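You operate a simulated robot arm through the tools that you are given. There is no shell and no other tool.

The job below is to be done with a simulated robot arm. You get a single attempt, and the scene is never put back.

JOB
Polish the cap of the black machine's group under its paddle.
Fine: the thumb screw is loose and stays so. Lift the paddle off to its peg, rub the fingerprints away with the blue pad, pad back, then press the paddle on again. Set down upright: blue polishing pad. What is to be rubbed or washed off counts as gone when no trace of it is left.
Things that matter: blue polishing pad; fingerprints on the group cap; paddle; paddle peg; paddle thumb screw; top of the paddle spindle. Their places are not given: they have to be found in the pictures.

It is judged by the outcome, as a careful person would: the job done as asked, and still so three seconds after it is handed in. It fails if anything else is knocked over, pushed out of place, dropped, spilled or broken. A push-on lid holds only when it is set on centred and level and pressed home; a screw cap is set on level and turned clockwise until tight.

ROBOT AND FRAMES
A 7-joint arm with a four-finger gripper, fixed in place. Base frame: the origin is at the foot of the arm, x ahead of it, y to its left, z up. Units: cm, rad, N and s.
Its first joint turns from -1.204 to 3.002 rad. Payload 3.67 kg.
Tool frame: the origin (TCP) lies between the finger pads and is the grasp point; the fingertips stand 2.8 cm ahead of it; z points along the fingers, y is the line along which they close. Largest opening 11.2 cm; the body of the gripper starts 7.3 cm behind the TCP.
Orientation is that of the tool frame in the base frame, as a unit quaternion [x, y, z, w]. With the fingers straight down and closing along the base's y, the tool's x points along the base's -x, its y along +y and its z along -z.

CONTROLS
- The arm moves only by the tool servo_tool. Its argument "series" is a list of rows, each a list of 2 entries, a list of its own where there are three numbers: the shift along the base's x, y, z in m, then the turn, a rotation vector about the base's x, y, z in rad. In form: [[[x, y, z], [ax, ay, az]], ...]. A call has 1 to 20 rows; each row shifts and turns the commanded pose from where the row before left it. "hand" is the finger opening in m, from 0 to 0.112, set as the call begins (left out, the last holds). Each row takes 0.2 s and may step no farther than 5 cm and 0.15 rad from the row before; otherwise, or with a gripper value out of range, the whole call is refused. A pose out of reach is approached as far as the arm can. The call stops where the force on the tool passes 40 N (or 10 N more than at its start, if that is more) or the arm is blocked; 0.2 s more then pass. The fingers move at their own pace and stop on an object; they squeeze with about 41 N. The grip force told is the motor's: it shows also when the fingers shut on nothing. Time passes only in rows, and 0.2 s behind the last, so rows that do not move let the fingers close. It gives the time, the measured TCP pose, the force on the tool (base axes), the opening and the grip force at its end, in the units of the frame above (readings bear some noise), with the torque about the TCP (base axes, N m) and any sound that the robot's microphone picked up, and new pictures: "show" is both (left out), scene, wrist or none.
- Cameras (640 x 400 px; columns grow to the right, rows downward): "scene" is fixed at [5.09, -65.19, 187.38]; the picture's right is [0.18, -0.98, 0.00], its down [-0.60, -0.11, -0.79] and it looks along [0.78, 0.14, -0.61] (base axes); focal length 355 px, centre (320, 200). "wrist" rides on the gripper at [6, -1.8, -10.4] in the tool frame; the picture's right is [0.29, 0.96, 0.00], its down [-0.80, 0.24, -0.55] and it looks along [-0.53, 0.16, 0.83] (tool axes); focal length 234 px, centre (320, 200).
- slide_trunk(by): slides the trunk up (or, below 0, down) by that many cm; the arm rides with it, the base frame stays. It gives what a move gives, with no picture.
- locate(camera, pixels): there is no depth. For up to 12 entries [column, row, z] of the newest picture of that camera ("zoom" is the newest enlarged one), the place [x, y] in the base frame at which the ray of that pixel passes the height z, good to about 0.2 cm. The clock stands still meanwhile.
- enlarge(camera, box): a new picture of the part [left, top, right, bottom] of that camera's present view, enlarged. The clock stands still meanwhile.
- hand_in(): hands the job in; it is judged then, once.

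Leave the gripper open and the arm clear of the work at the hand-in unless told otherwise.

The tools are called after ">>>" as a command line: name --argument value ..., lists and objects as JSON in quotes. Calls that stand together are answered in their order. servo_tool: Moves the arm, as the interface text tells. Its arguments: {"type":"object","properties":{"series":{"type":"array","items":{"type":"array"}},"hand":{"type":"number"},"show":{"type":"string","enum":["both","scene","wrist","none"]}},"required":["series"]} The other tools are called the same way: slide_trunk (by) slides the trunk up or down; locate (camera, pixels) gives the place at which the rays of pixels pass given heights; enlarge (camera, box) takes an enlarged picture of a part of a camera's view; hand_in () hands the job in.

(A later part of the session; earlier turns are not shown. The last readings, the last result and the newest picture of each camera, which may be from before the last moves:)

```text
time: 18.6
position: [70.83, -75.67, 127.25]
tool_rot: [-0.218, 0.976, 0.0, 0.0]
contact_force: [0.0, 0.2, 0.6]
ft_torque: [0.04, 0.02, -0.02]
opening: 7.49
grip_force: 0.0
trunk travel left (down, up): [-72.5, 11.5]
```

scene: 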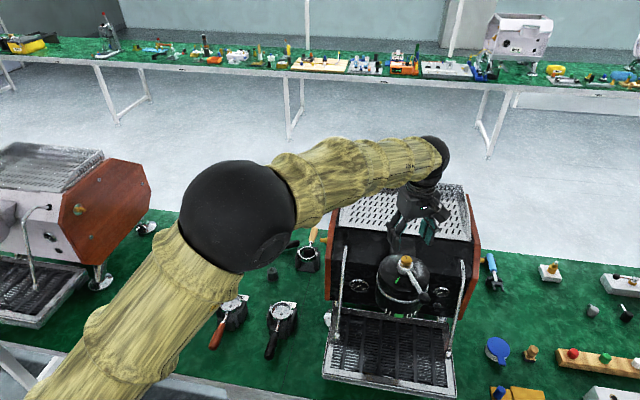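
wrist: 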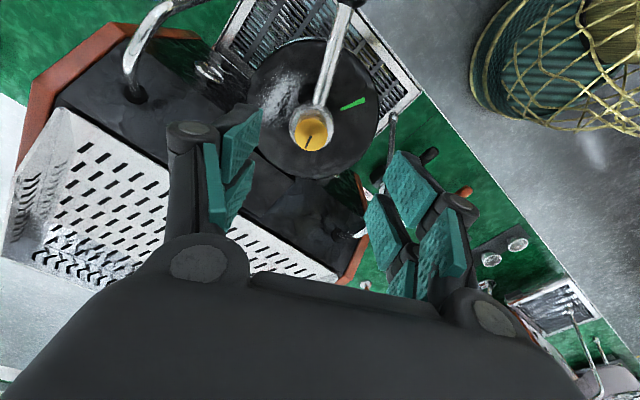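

Reach is fine. I'll enlarge the hub to refine its centre and the handle's direction.

>>> enlarge --camera "wrist" --box '[280, 90, 344, 160]'

>>> enlarge --camera "scene" --box '[390, 248, 422, 272]'

>>> enlarge --camera "wrist" --box '[240, 0, 400, 180]'

```text
5.71 times, centred on (312, 125) of wrist
```

zoom: 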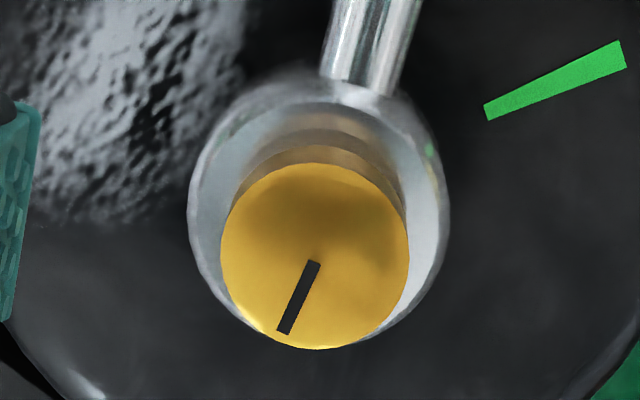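

```text
16.00 times, centred on (406, 260) of scene
```

zoom: 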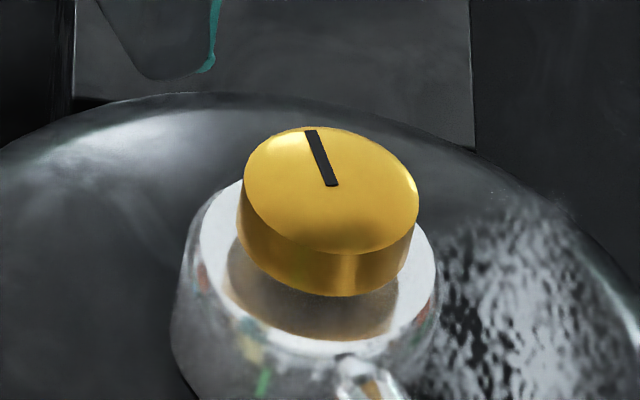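

```text
2.22 times, centred on (320, 90) of wrist
```

zoom: 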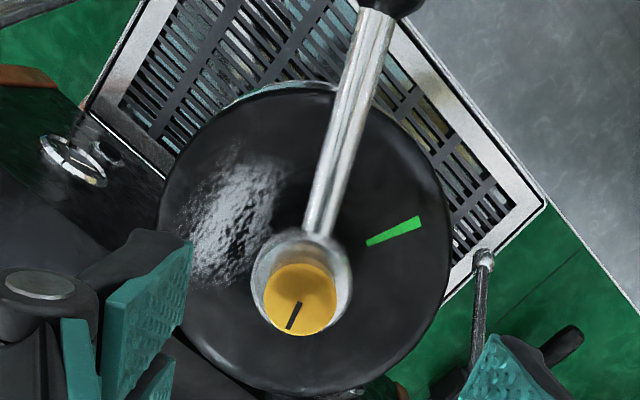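

>>> locate --camera "wrist" --pixels '[[289.2, 127.6, 117], [334.8, 127.6, 117], [311.1, 134.8, 119], [311.1, 134.8, 118.5], [321, 102, 117], [346.1, 9, 117], [311.5, 107, 117], [311.1, 134.8, 120], [341, 120, 115], [263, 90, 115], [280, 100, 115], [270, 125, 115]]'

>>> locate --camera "scene" --pixels '[[406.6, 259.7, 119], [406.6, 259.7, 118.5], [406.6, 259.7, 120], [405.8, 263.6, 117], [405.8, 263.6, 118]]'

```text
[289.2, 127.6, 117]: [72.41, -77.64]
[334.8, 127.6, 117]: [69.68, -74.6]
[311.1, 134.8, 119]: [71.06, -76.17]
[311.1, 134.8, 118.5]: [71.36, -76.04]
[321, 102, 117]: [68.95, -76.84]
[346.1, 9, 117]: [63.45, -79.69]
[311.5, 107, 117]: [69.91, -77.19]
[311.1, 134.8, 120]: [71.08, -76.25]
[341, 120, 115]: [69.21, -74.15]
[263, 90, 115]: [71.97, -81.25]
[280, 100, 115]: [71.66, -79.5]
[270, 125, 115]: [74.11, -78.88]
```

```text
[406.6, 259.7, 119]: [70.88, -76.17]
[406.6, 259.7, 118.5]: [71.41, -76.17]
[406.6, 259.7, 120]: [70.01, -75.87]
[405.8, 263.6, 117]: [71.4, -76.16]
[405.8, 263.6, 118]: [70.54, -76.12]
```

Hub centre is about (71.1,-76.1), diameter ≈4.1 cm, top ≈117.5, screw top 119. I'll centre and go down to TCP z≈118.8 with fingers open.

>>> servo_tool --series '[[[0.0027, -0.0043, -0.02], [0, 0, 0]], [[0, 0, -0.02], [0, 0, 0]], [[0, 0, -0.02], [0, 0, 0]], [[0, 0, -0.015], [0, 0, 0]], [[0, 0, -0.0095], [0, 0, 0]], [[0, 0, 0], [0, 0, 0]]]'

```text
time: 20.0
position: [71.16, -76.35, 118.88]
tool_rot: [-0.219, 0.976, 0.0, 0.0]
contact_force: [0.2, 0.0, -0.7]
ft_torque: [-0.03, 0.04, 0.01]
opening: 7.49
grip_force: 0.1
trunk travel left (down, up): [-72.5, 11.5]
```

scene: 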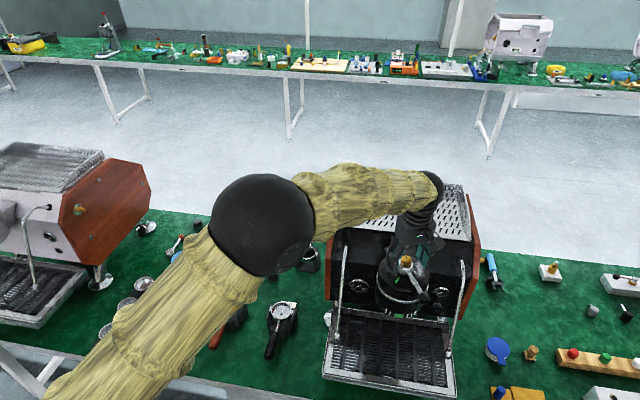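
wrist: 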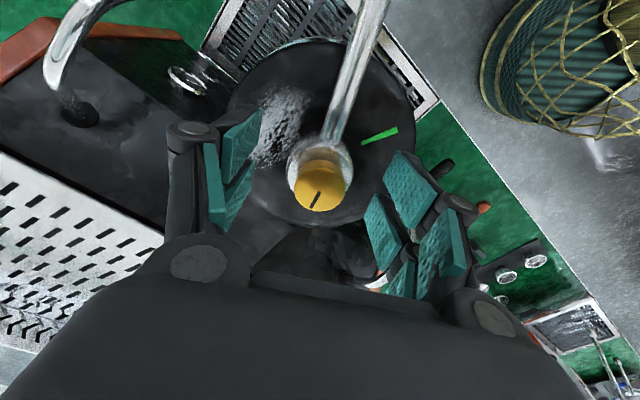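

>>> enlarge --camera "scene" --box '[380, 235, 444, 275]'

>>> enlarge --camera "wrist" --box '[180, 70, 460, 290]'

>>> locate --camera "wrist" --pixels '[[319, 186, 119], [380, 135, 115], [380, 135, 114.5]]'

```text
10.00 times, centred on (412, 255) of scene
```

zoom: 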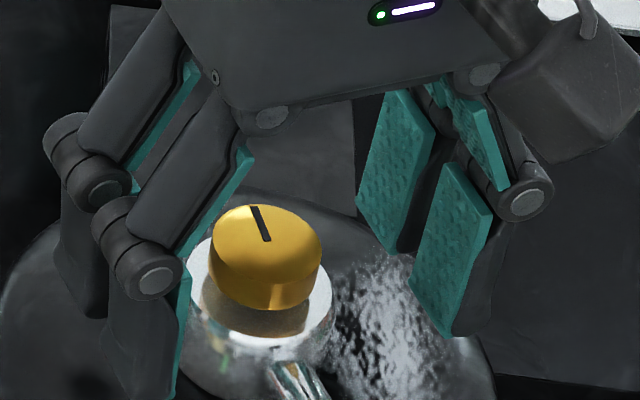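

```text
1.82 times, centred on (320, 180) of wrist
```

zoom: 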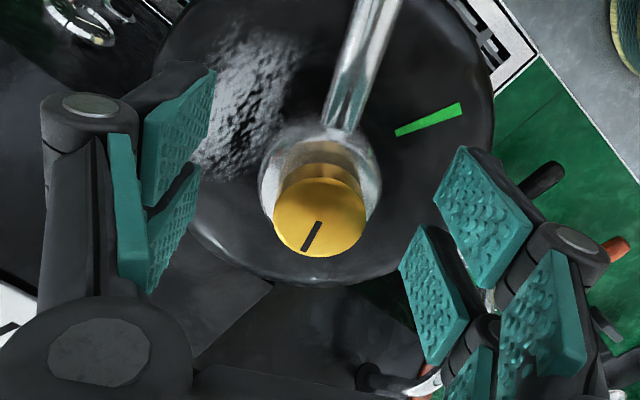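

```text
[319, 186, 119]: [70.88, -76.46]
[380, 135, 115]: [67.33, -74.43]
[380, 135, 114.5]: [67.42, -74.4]
```

Fingers are centred on the hub with overlap. I'll go 0.5 cm lower, then check.

>>> servo_tool --series '[[[0, 0.001, -0.003], [0, 0, 0]], [[0, 0.001, -0.002], [0, 0, 0]], [[0, 0, 0], [0, 0, 0]]]'

>>> enlarge --camera "scene" --box '[380, 250, 444, 290]'

```text
time: 20.8
position: [71.23, -75.87, 118.34]
tool_rot: [-0.218, 0.976, 0.0, 0.0]
contact_force: [0.7, -1.1, 0.3]
ft_torque: [0.01, 0.0, 0.0]
opening: 7.48
grip_force: 0.1
trunk travel left (down, up): [-72.5, 11.5]
```

scene: 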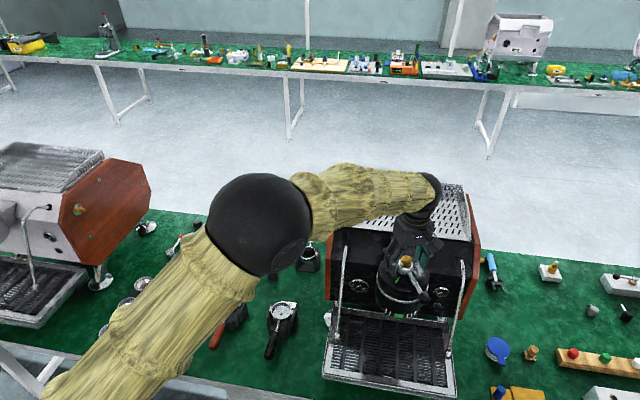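
wrist: 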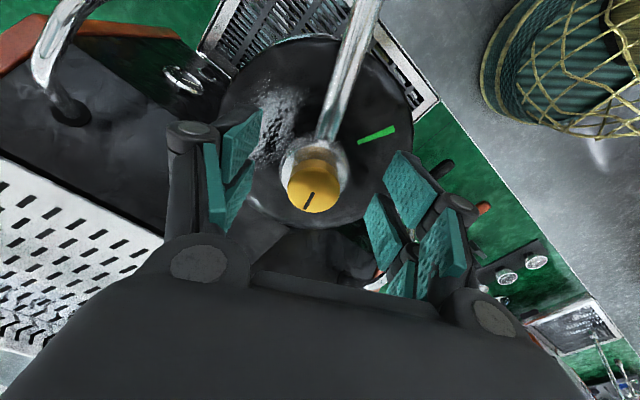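

```text
10.00 times, centred on (412, 270) of scene
```

zoom: 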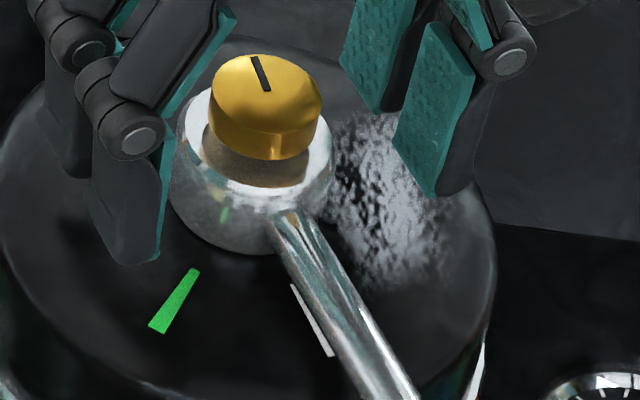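

No contact, tips straddle the hub below the screw. Closing the fingers on the hub.

>>> servo_tool --series '[[[0, 0, 0], [0, 0, 0]], [[0, 0, 0], [0, 0, 0]], [[0, 0, 0], [0, 0, 0]]]' --hand 0.02

>>> enlarge --camera "scene" --box '[380, 250, 444, 290]'

>>> enlarge --camera "wrist" --box '[240, 90, 400, 250]'

```text
time: 21.6
position: [71.13, -76.14, 118.36]
tool_rot: [-0.218, 0.976, 0.0, 0.002]
contact_force: [7.9, -11.2, 9.8]
ft_torque: [-0.5, -0.37, -0.05]
opening: 4.02
grip_force: 41.6
trunk travel left (down, up): [-72.5, 11.5]
```

scene: 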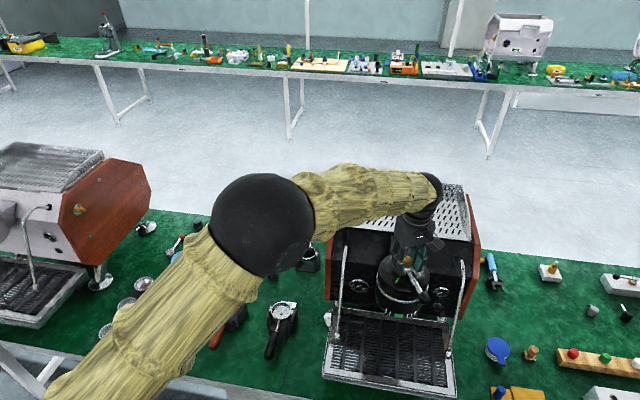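
wrist: 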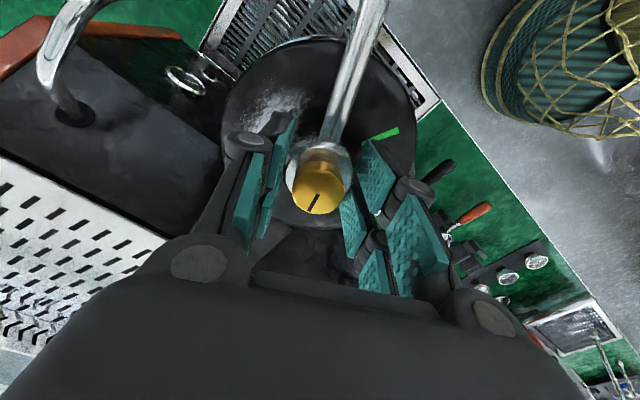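

```text
10.00 times, centred on (412, 270) of scene
```

zoom: 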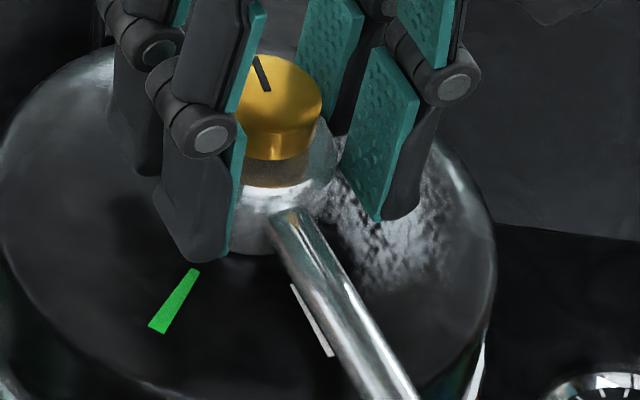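

```text
2.50 times, centred on (320, 170) of wrist
```

zoom: 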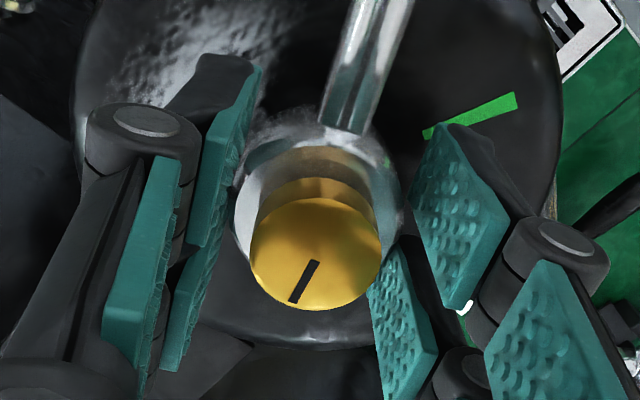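

Gripped at 4.02 cm with a side load of about 13 N toward (+x,-y); I'll relax it by shifting the command slightly, then read the force.

>>> servo_tool --series '[[[0.001, -0.002, 0.0], [0, 0, 0]], [[0, 0, 0.0], [0, 0, 0]]]' --show "none"

```text
time: 22.2
position: [71.24, -76.16, 118.41]
tool_rot: [-0.218, 0.976, 0.001, -0.001]
contact_force: [4.9, -5.2, 8.8]
ft_torque: [-0.27, -0.25, -0.03]
opening: 4.03
grip_force: 40.9
trunk travel left (down, up): [-72.5, 11.5]
```

Better. A bit more, then a gentle lift of 1.2 cm in small steps.

>>> servo_tool --series '[[[0.001, -0.0015, 0.0], [0, 0, 0]], [[0, 0, 0.002], [0, 0, 0]], [[0, 0, 0.002], [0, 0, 0]], [[0, 0, 0.002], [0, 0, 0]], [[0, 0, 0.003], [0, 0, 0]], [[0, 0, 0.003], [0, 0, 0]], [[0, 0, 0], [0, 0, 0]]]'

>>> enlarge --camera "scene" --box '[380, 250, 444, 290]'

```text
time: 23.8
position: [71.3, -76.3, 119.66]
tool_rot: [-0.218, 0.976, 0.0, 0.0]
contact_force: [-4.8, 9.0, -2.9]
ft_torque: [0.36, 0.12, 0.04]
opening: 4.04
grip_force: 41.0
trunk travel left (down, up): [-72.5, 11.5]
```

scene: 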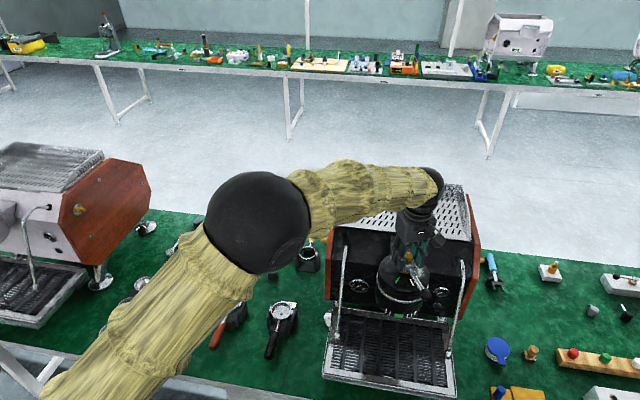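
wrist: 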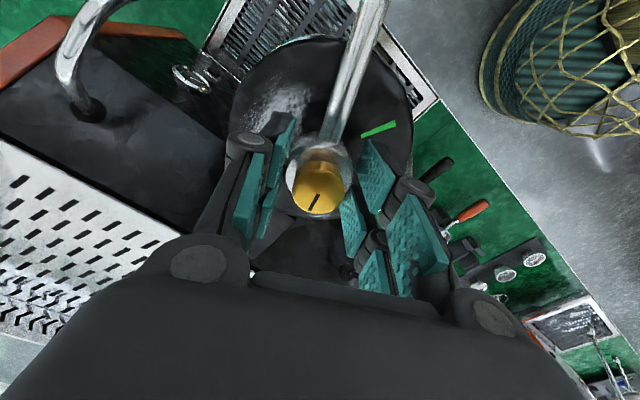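

```text
10.00 times, centred on (412, 270) of scene
```

zoom: 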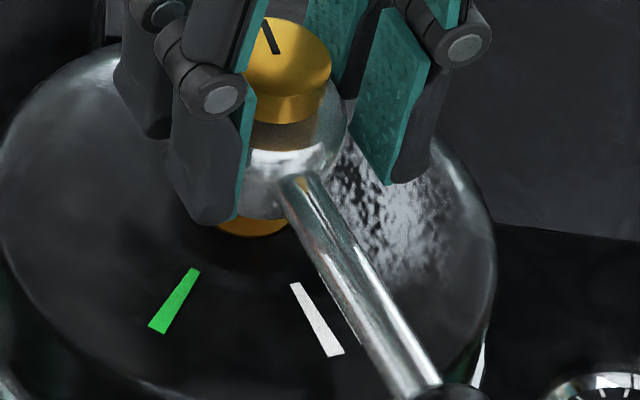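

It's coming off: brass is visible underneath, white home-mark directly below the rod. I'll shift back a touch to cancel the side load and keep lifting.

>>> servo_tool --series '[[[-0.0008, 0.0014, 0.002], [0, 0, 0]], [[0, 0, 0.003], [0, 0, 0]], [[0, 0, 0.003], [0, 0, 0]], [[0, 0, 0.004], [0, 0, 0]], [[0, 0, 0.004], [0, 0, 0]], [[0, 0, 0], [0, 0, 0]]]'

>>> enlarge --camera "scene" --box '[380, 240, 444, 290]'

```text
time: 25.2
position: [71.1, -76.29, 121.04]
tool_rot: [-0.218, 0.976, 0.001, 0.0]
contact_force: [-0.3, 0.0, -2.9]
ft_torque: [0.03, -0.03, -0.01]
opening: 4.03
grip_force: 41.0
trunk travel left (down, up): [-72.5, 11.5]
```

scene: 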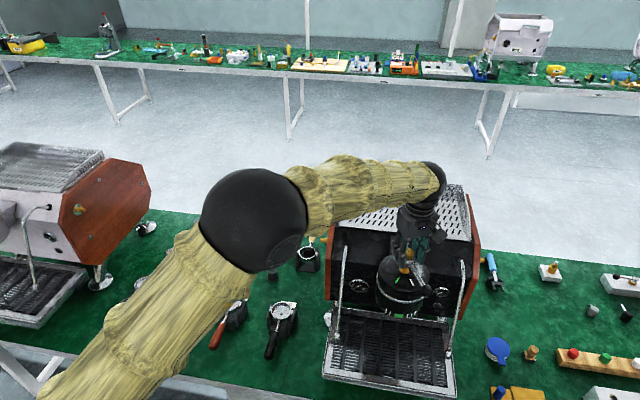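
wrist: 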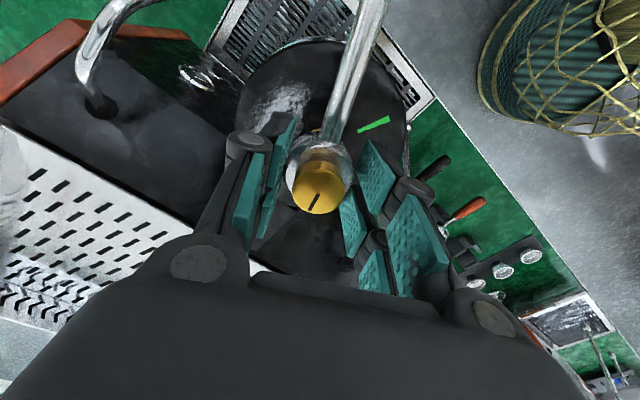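

```text
8.00 times, centred on (412, 265) of scene
```

zoom: 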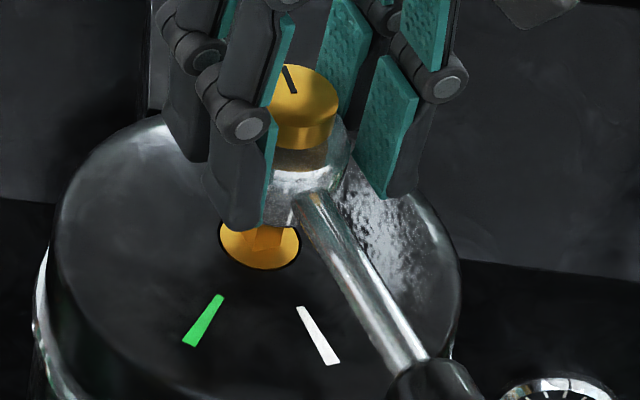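

Free: force is now just the weight (~3 N). Spindle has a brass disc and a key. Lifting higher and shifting aside to see the spindle.

>>> servo_tool --series '[[[0, 0, 0.01], [0, 0, 0]], [[0, 0, 0.02], [0, 0, 0]], [[0, 0, 0.03], [0, 0, 0]], [[0, 0, 0.03], [0, 0, 0]], [[0, 0.02, 0.02], [0, 0, 0]], [[0, 0.03, 0], [0, 0, 0]], [[0, 0.03, 0], [0, 0, 0]], [[0, 0.02, 0], [0, 0, 0]], [[0, 0, 0], [0, 0, 0]]]'

>>> enlarge --camera "scene" --box '[374, 240, 438, 290]'

>>> enlarge --camera "scene" --box '[393, 258, 417, 273]'

```text
time: 27.2
position: [71.16, -66.16, 131.89]
tool_rot: [-0.218, 0.976, 0.001, 0.001]
contact_force: [0.5, -0.7, -1.5]
ft_torque: [0.01, 0.0, 0.03]
opening: 4.03
grip_force: 41.0
trunk travel left (down, up): [-72.5, 11.5]
```

scene: 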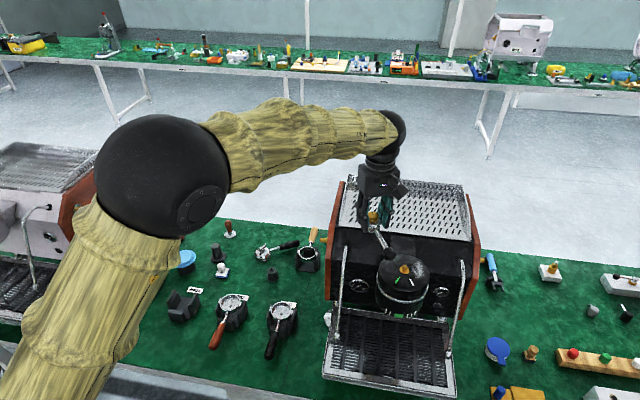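
wrist: 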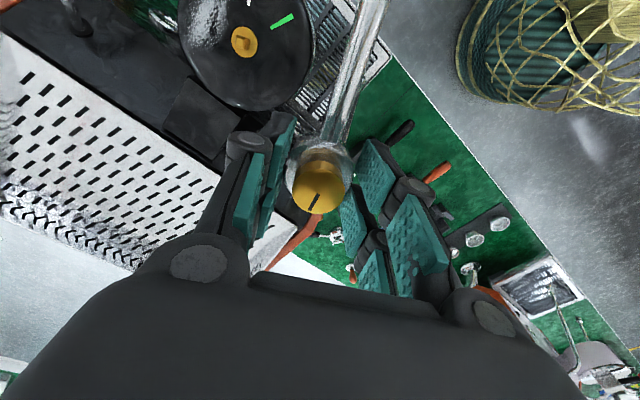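

```text
8.00 times, centred on (406, 265) of scene
```

zoom: 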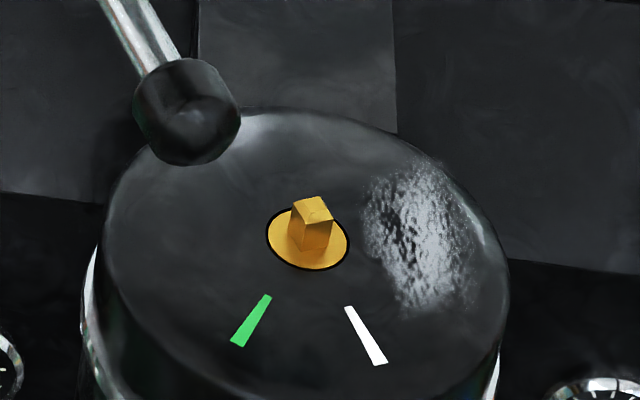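

```text
16.00 times, centred on (405, 266) of scene
```

zoom: 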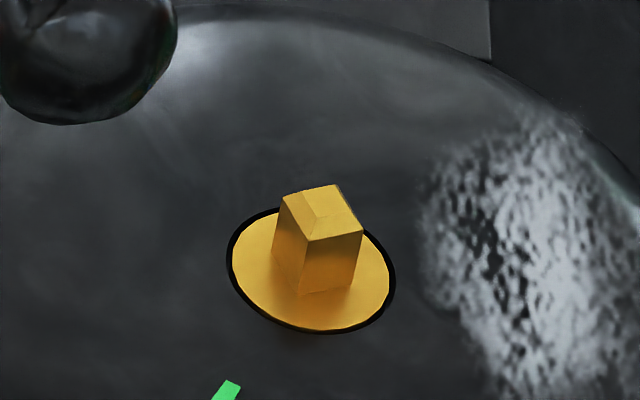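

The spindle has a square key. I'll enlarge it in the wrist view too and measure its corners for the yaw.

>>> enlarge --camera "wrist" --box '[224, 27, 264, 57]'

>>> locate --camera "scene" --pixels '[[402.56, 265.69, 116.3], [406.13, 265.0, 116.3], [407.63, 268.0, 116.3], [404.44, 268.63, 116.3], [404, 271.8, 115], [407, 271.8, 115], [399.4, 268.8, 115], [409.6, 271.5, 115]]'

```text
13.33 times, centred on (244, 42) of wrist
```

zoom: 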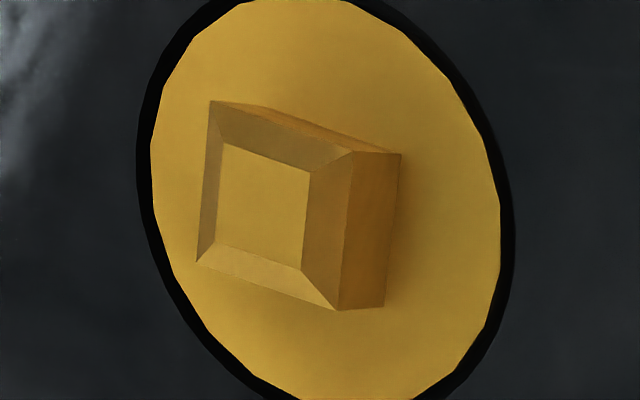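

```text
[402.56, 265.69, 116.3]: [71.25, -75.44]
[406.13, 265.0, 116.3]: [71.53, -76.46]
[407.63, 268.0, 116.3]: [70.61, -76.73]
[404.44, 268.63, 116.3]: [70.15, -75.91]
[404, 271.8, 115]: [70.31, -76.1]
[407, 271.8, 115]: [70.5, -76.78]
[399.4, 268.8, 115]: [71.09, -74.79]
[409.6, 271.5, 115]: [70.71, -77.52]
```

>>> locate --camera "wrist" --pixels '[[235.82, 34.5, 116], [246.63, 38.4, 116], [245.35, 50.25, 116], [234.77, 46.65, 116], [250, 38.63, 115], [248.9, 49.9, 115], [230.8, 42, 115], [257.8, 42, 115], [242, 27, 115], [240.5, 57, 115]]'

```text
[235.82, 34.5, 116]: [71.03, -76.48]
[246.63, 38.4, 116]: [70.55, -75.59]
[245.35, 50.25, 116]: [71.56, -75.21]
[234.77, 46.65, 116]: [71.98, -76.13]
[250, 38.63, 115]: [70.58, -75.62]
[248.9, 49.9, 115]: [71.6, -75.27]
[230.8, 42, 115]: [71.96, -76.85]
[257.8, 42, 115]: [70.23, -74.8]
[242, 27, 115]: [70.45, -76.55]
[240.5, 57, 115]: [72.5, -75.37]
```

The key's sides are aligned with the handle (yaw ≈24°), square ≈1 cm. On the peg I plan to have the handle point +y (toward the free table between peg and pad). I'll carry the paddle left over the table while turning the tool by -115° and watch reach.

>>> servo_tool --series '[[[0.012, 0.03, 0], [0, 0, -0.143]], [[0.012, 0.03, 0], [0, 0, -0.143]], [[0.012, 0.03, 0], [0, 0, -0.143]], [[0.012, 0.03, 0], [0, 0, -0.143]], [[0.012, 0.03, 0], [0, 0, -0.143]], [[0.012, 0.03, 0], [0, 0, -0.143]], [[0.012, 0.03, -0.01], [0, 0, -0.143]], [[0.012, 0.03, -0.01], [0, 0, -0.143]], [[0.012, 0.03, -0.01], [0, 0, -0.143]], [[0.012, 0.03, -0.01], [0, 0, -0.143]], [[0.012, 0.03, -0.01], [0, 0, -0.143]], [[0.012, 0.03, -0.01], [0, 0, -0.143]], [[0.012, 0.03, -0.01], [0, 0, -0.143]], [[0.01, 0, 0], [0, 0, -0.149]], [[0, 0, 0], [0, 0, 0]]]'

```text
time: 30.4
position: [87.88, -27.13, 125.3]
tool_rot: [0.706, 0.708, -0.001, 0.0]
contact_force: [0.0, 0.1, -1.6]
ft_torque: [0.02, -0.01, -0.01]
opening: 3.99
grip_force: 40.4
trunk travel left (down, up): [-72.5, 11.5]
```

scene: 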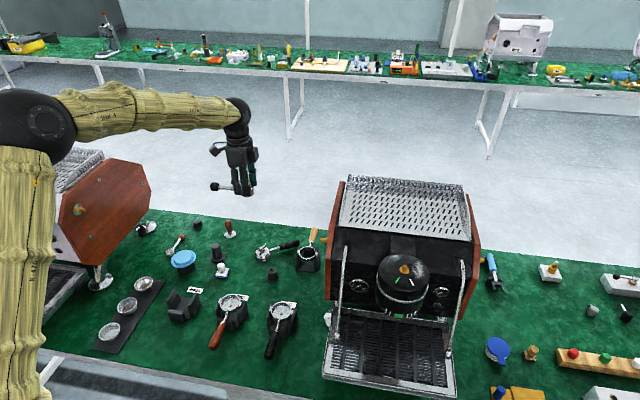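
wrist: 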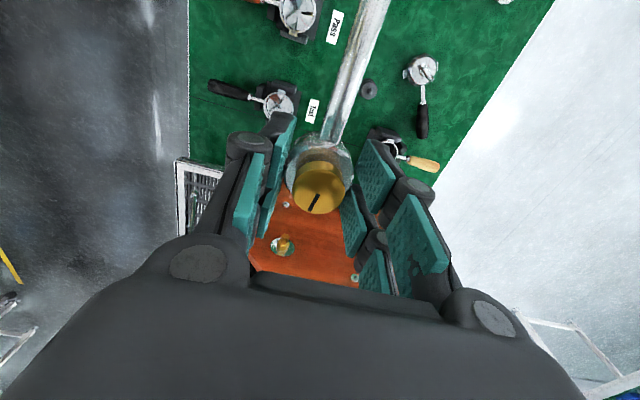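

Reached. Now out to above the peg (100.9,-26.9) and down to z≈106.

>>> servo_tool --series '[[[0.033, 0, -0.03], [0, 0, 0]], [[0.033, 0, -0.04], [0, 0, 0]], [[0.033, 0, -0.04], [0, 0, 0]], [[0.031, 0.002, -0.04], [0, 0, 0]], [[0, 0, -0.04], [0, 0, 0]], [[0, 0, 0], [0, 0, 0]], [[0, 0, 0], [0, 0, 0]]]'

>>> enlarge --camera "wrist" --box '[200, 0, 480, 180]'

```text
refused: row 2 steps farther than a row can; nothing moved
```

```text
2.22 times, centred on (340, 90) of wrist
```

zoom: 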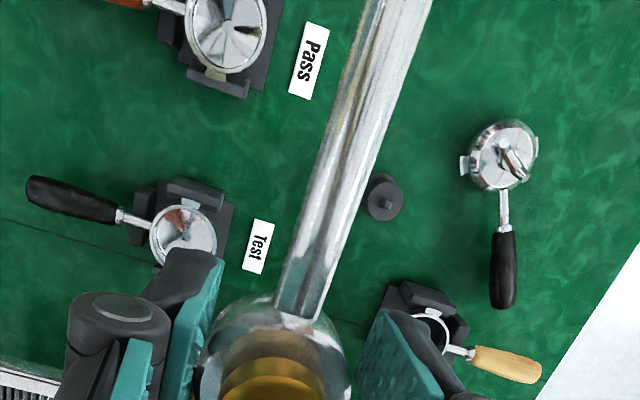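

One row was too long; repeat with smaller steps.

>>> servo_tool --series '[[[0.03, 0, -0.03], [0, 0, 0]], [[0.03, 0, -0.03], [0, 0, 0]], [[0.03, 0, -0.03], [0, 0, 0]], [[0.03, 0.0, -0.03], [0, 0, 0]], [[0.01, 0.002, -0.04], [0, 0, 0]], [[0, 0, -0.03], [0, 0, 0]], [[0, 0, 0], [0, 0, 0]], [[0, 0, 0], [0, 0, 0]]]'

>>> enlarge --camera "wrist" --box '[200, 0, 480, 180]'

```text
time: 32.2
position: [100.87, -26.99, 106.23]
tool_rot: [0.707, 0.708, 0.0, 0.0]
contact_force: [0.0, 0.5, -1.7]
ft_torque: [0.0, 0.0, 0.04]
opening: 4.01
grip_force: 41.1
trunk travel left (down, up): [-72.5, 11.5]
```

scene: 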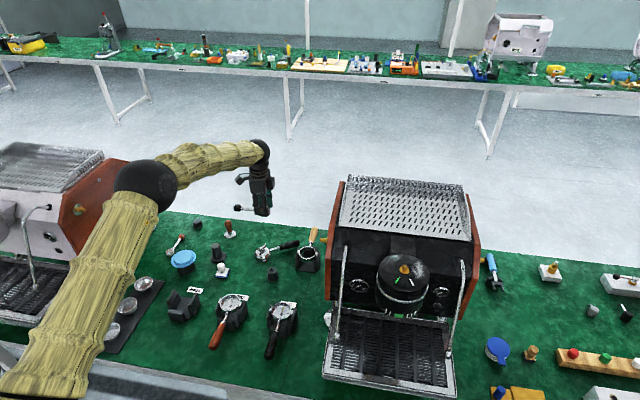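
wrist: 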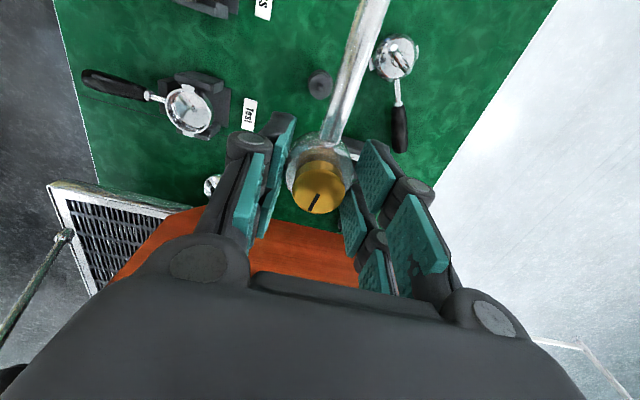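

```text
2.22 times, centred on (340, 90) of wrist
```

zoom: 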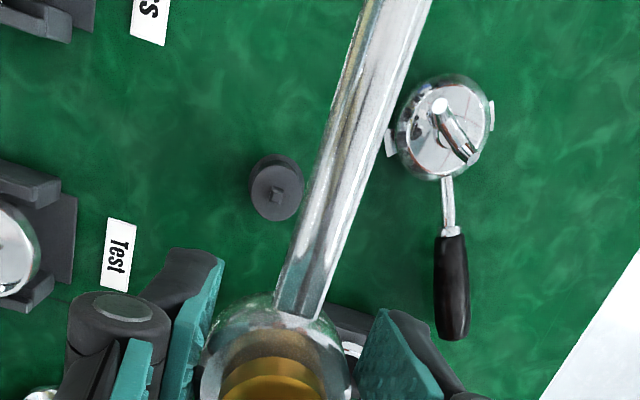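

Space on the peg's +y side is clear. Now a precise look at the peg's key from here.

>>> enlarge --camera "wrist" --box '[300, 70, 340, 105]'

>>> locate --camera "wrist" --pixels '[[320, 88, 70]]'

```text
11.43 times, centred on (320, 88) of wrist
```

zoom: 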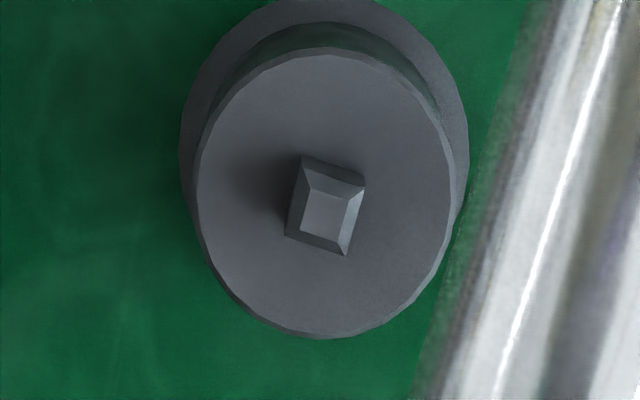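

```text
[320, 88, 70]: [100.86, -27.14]
```

>>> locate --camera "wrist" --pixels '[[318.51, 84.24, 70.8], [323.94, 85.81, 70.8], [322.36, 92.81, 70.8], [317.03, 91.06, 70.8], [309.24, 84.9, 70], [331.8, 87.1, 70], [321.75, 74.6, 70], [320.4, 100.07, 70]]'

>>> slide_trunk --by -20

```text
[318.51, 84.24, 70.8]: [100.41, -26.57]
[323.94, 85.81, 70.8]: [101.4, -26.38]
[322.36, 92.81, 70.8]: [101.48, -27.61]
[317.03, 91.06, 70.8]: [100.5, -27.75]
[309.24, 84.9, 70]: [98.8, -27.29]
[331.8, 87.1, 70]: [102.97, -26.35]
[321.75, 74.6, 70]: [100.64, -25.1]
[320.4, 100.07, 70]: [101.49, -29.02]
```

```text
time: 34.4
position: [100.85, -26.93, 86.21]
tool_rot: [0.706, 0.708, 0.0, 0.0]
contact_force: [-0.5, -0.6, -2.3]
ft_torque: [-0.02, -0.02, 0.04]
opening: 4.03
grip_force: 40.5
trunk travel left (down, up): [-52.5, 31.5]
```

Peg centre ≈(100.95,-27.0), key yaw ≈ +5..7°. Trunk lowered 20 with the tool at z 86. I'll take new pictures for a finer yaw.

>>> servo_tool --series '[[[0, 0, 0], [0, 0, 0]]]'

>>> enlarge --camera "wrist" --box '[290, 100, 350, 140]'

>>> enlarge --camera "scene" --box '[240, 235, 304, 285]'

```text
time: 34.8
position: [100.94, -26.91, 86.24]
tool_rot: [0.705, 0.709, 0.0, 0.0]
contact_force: [-0.1, -0.5, -2.0]
ft_torque: [0.0, -0.06, 0.02]
opening: 4.01
grip_force: 40.9
trunk travel left (down, up): [-52.5, 31.5]
```

scene: 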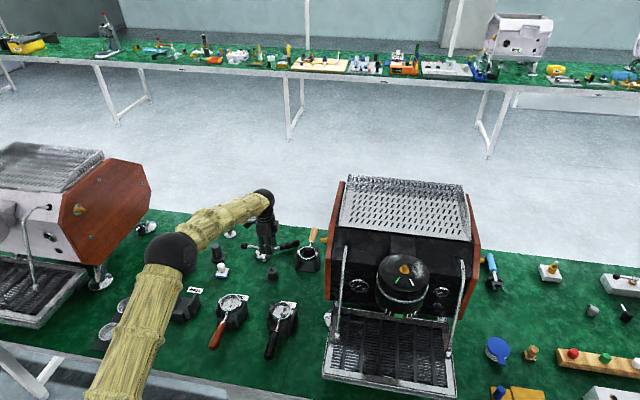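
wrist: 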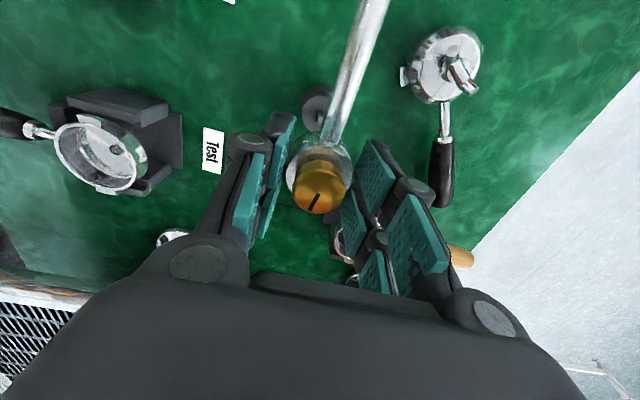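

```text
10.00 times, centred on (320, 120) of wrist
```

zoom: 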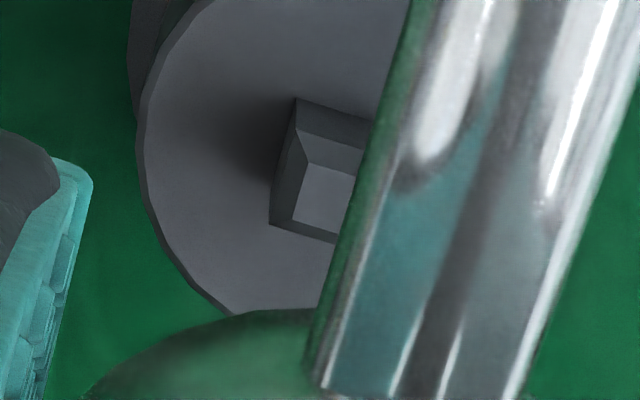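

```text
8.00 times, centred on (272, 260) of scene
```

zoom: 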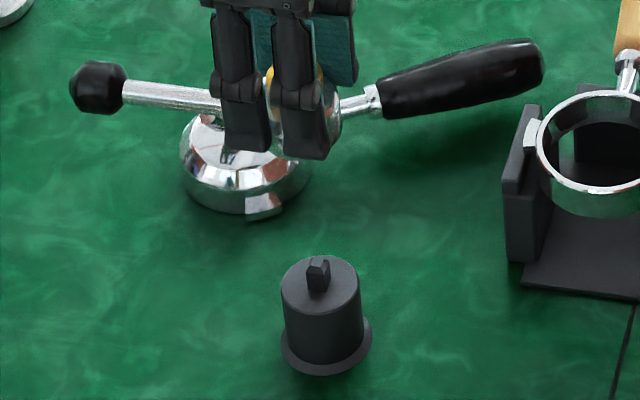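

>>> locate --camera "wrist" --pixels '[[317.7, 109.8, 70.5], [326, 112.2, 70.5], [314.8, 122.5, 70.5], [321.3, 124.3, 70.5], [319, 113.8, 71], [325, 115, 71], [317, 123, 71]]'

>>> enlarge --camera "scene" --box '[264, 262, 284, 275]'

>>> enlarge --camera "scene" --box '[240, 240, 290, 262]'

```text
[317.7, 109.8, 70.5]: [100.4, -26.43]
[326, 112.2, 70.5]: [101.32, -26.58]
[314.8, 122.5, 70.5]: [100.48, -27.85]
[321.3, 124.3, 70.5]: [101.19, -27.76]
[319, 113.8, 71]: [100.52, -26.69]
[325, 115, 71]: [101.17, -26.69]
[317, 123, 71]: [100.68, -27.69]
```

```text
16.00 times, centred on (274, 268) of scene
```

zoom: 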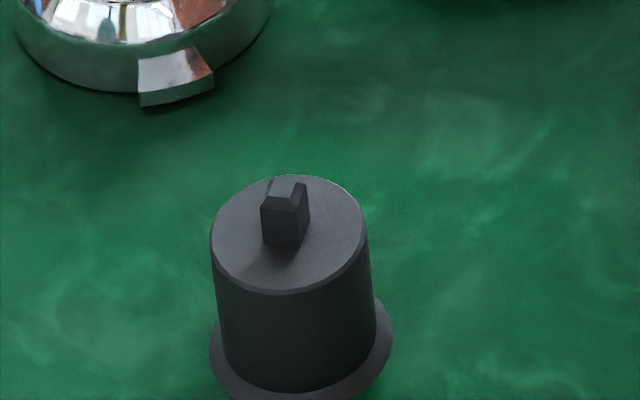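

```text
12.80 times, centred on (265, 251) of scene
```

zoom: 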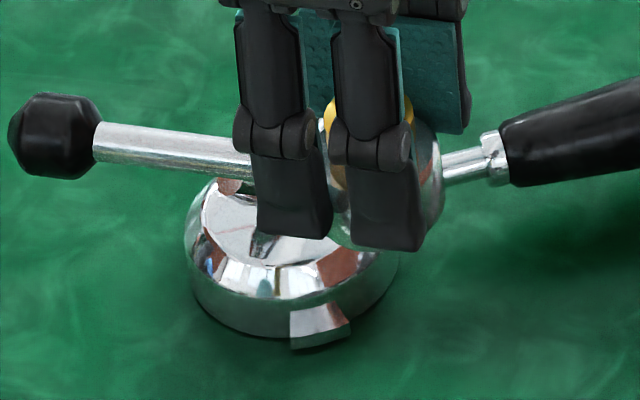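

Careful edge analysis gives peg key yaw ≈ +1.5°, and the hub's socket is aligned with the tool. I'll turn +0.023 rad, centre at about (100.85,-27.05), and go down to z≈77.5 (still above the key).

>>> servo_tool --series '[[[-0.0007, -0.0013, -0.03], [0, 0, 0.023]], [[0, 0, -0.03], [0, 0, 0]], [[0, 0, -0.02], [0, 0, 0]], [[0, 0, -0.007], [0, 0, 0]], [[0, 0, 0], [0, 0, 0]]]'

>>> enlarge --camera "scene" --box '[250, 250, 298, 285]'

>>> enlarge --camera "wrist" --box '[240, 90, 400, 250]'

```text
time: 36.0
position: [100.68, -27.02, 77.59]
tool_rot: [0.698, 0.716, 0.0, 0.0]
contact_force: [0.4, -0.2, -2.2]
ft_torque: [-0.03, -0.02, 0.02]
opening: 3.98
grip_force: 40.9
trunk travel left (down, up): [-52.5, 31.5]
```

scene: 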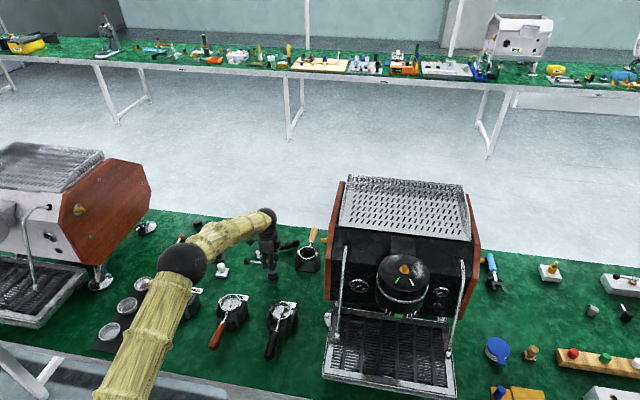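
wrist: 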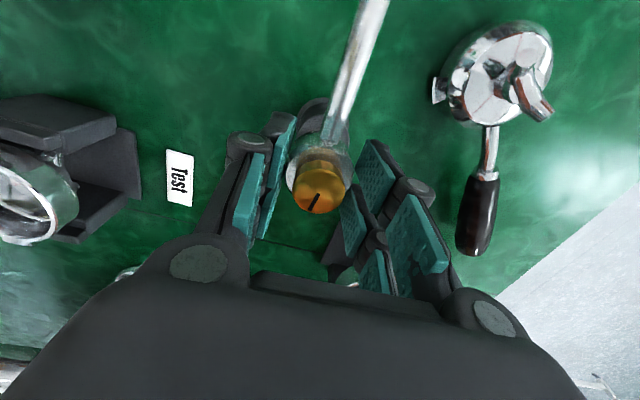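

```text
11.43 times, centred on (274, 268) of scene
```

zoom: 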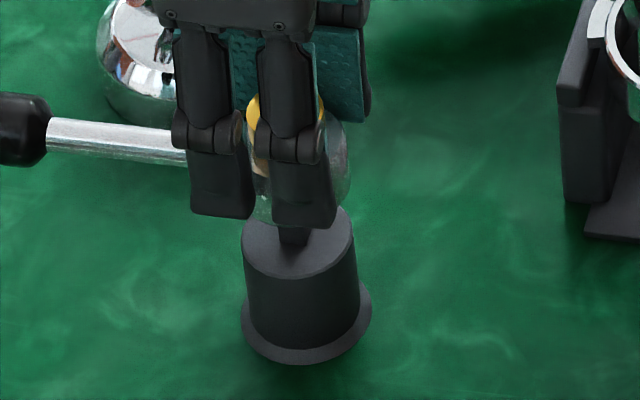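

```text
2.50 times, centred on (320, 170) of wrist
```

zoom: 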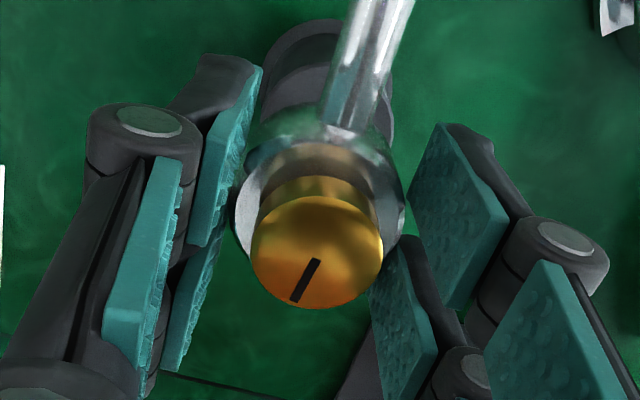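

Yaw is right. Let me zoom more to check the hub-to-peg centring in the wrist view.

>>> enlarge --camera "wrist" --box '[280, 90, 360, 140]'

>>> enlarge --camera "scene" --box '[262, 255, 286, 270]'

```text
8.00 times, centred on (320, 115) of wrist
```

zoom: 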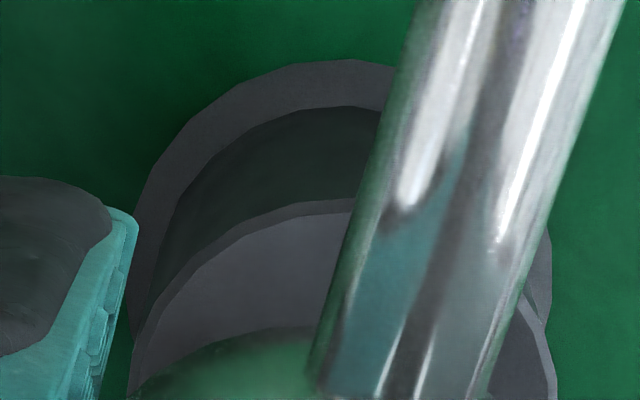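

```text
16.00 times, centred on (274, 262) of scene
```

zoom: 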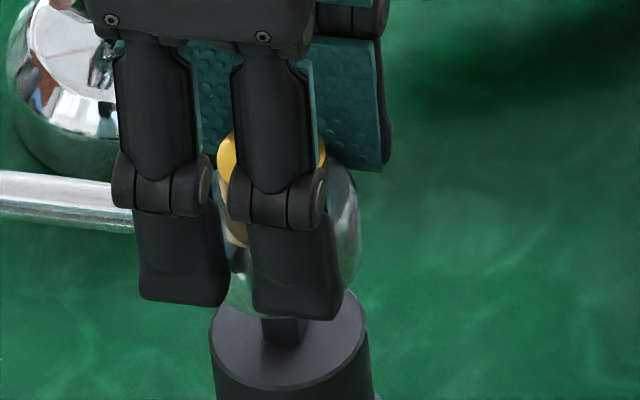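

The peg centre shows ~0.2 cm toward +x and ~0.08 cm toward +y of the hub. I'll correct and lower in small steps, watching the force.

>>> servo_tool --series '[[[0.002, 0.0008, -0.005], [0, 0, 0]], [[0, 0, -0.008], [0, 0, 0]], [[0, 0, -0.005], [0, 0, 0]], [[0, 0, -0.003], [0, 0, 0]], [[0, 0, 0], [0, 0, 0]]]' --show "scene"

>>> enlarge --camera "scene" --box '[258, 258, 290, 278]'

```text
time: 37.2
position: [100.89, -26.9, 75.41]
tool_rot: [0.697, 0.717, 0.0, 0.001]
contact_force: [0.9, 2.2, -2.2]
ft_torque: [0.07, -0.02, -0.04]
opening: 4.05
grip_force: 40.8
trunk travel left (down, up): [-52.5, 31.5]
```

scene: 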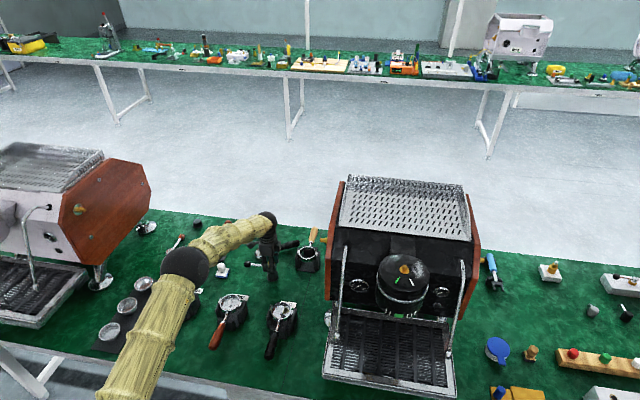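

```text
16.00 times, centred on (274, 268) of scene
```

zoom: 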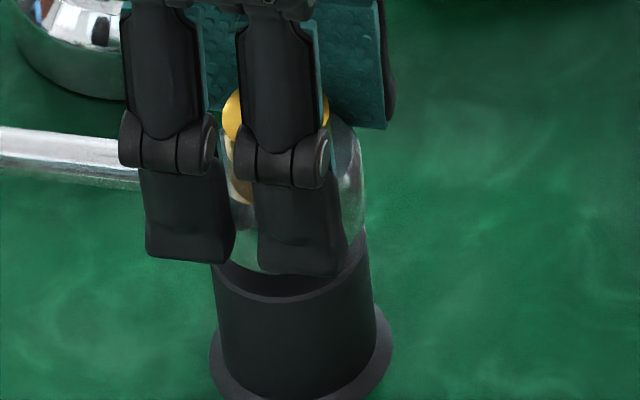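

Small 2 N side force: the key is entering the socket. Continue down slowly.

>>> servo_tool --series '[[[0, 0.0003, -0.002], [0, 0, 0]], [[0, 0, -0.002], [0, 0, 0]], [[0, 0, -0.002], [0, 0, 0]], [[0, 0, 0], [0, 0, 0]]]' --show "scene"

>>> enlarge --camera "scene" --box '[258, 258, 290, 278]'

```text
time: 38.2
position: [101.07, -26.9, 74.89]
tool_rot: [0.698, 0.716, 0.0, 0.0]
contact_force: [-0.4, 0.0, -2.0]
ft_torque: [-0.02, -0.01, 0.01]
opening: 4.0
grip_force: 41.5
trunk travel left (down, up): [-52.5, 31.5]
```

scene: 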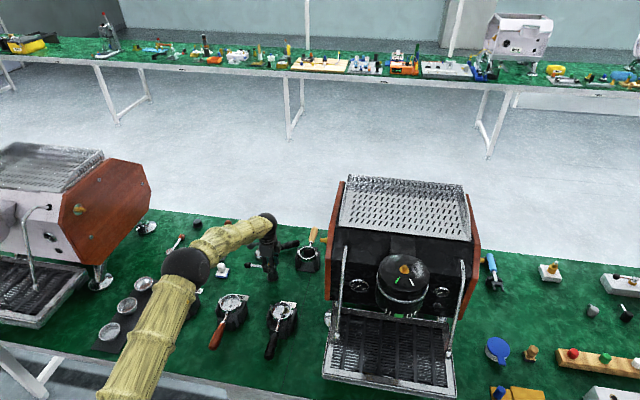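

```text
16.00 times, centred on (274, 268) of scene
```

zoom: 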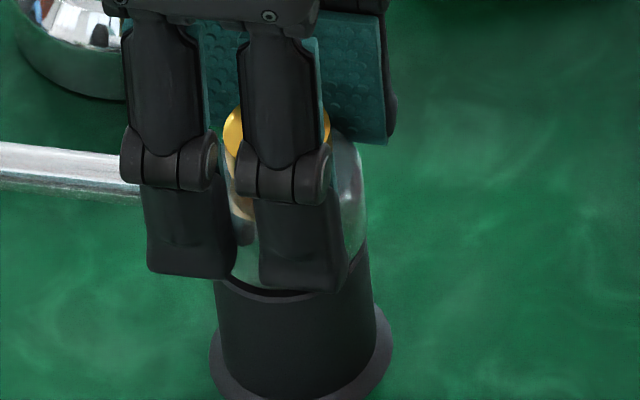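

Nearly seated; a few more millimetres down until contact shows in the force.

>>> servo_tool --series '[[[0, 0, -0.0015], [0, 0, 0]], [[0, 0, -0.0015], [0, 0, 0]], [[0, 0, -0.001], [0, 0, 0]], [[0, 0, 0], [0, 0, 0]]]' --show "scene"

>>> enlarge --camera "scene" --box '[258, 258, 290, 278]'

```text
time: 39.2
position: [100.97, -26.9, 74.61]
tool_rot: [0.698, 0.716, 0.001, 0.0]
contact_force: [0.7, 1.3, 2.0]
ft_torque: [0.07, -0.08, -0.02]
opening: 4.01
grip_force: 40.9
trunk travel left (down, up): [-52.5, 31.5]
```

scene: 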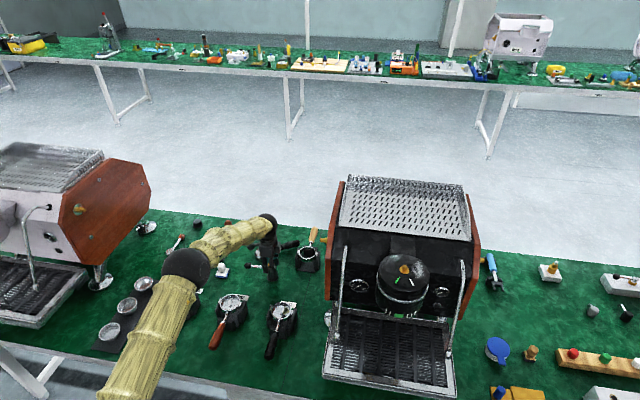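

```text
16.00 times, centred on (274, 268) of scene
```

zoom: 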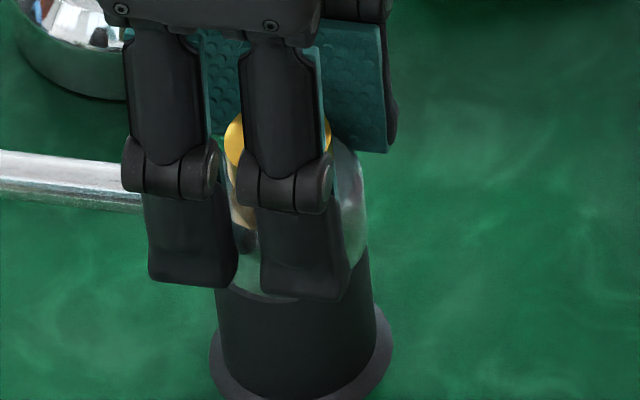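

Contact force appeared. A bit more push to confirm a firm seat.

>>> servo_tool --series '[[[0, 0, -0.0015], [0, 0, 0]], [[0, 0, -0.0015], [0, 0, 0]], [[0, 0, 0], [0, 0, 0]]]' --show "scene"

>>> enlarge --camera "scene" --box '[258, 258, 290, 278]'

```text
time: 40.0
position: [101.05, -26.94, 74.59]
tool_rot: [0.698, 0.716, 0.001, 0.001]
contact_force: [-0.8, -0.4, 17.8]
ft_torque: [0.18, 0.21, 0.04]
opening: 4.0
grip_force: 40.9
trunk travel left (down, up): [-52.5, 31.5]
```

scene: 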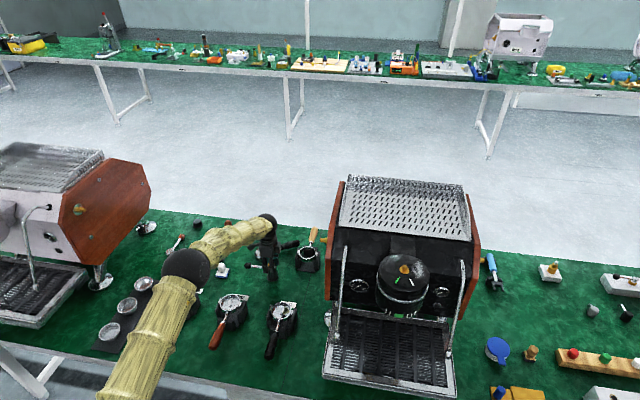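

```text
16.00 times, centred on (274, 268) of scene
```

zoom: 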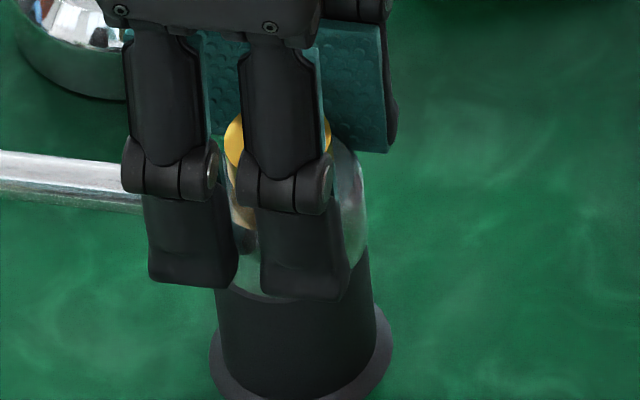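

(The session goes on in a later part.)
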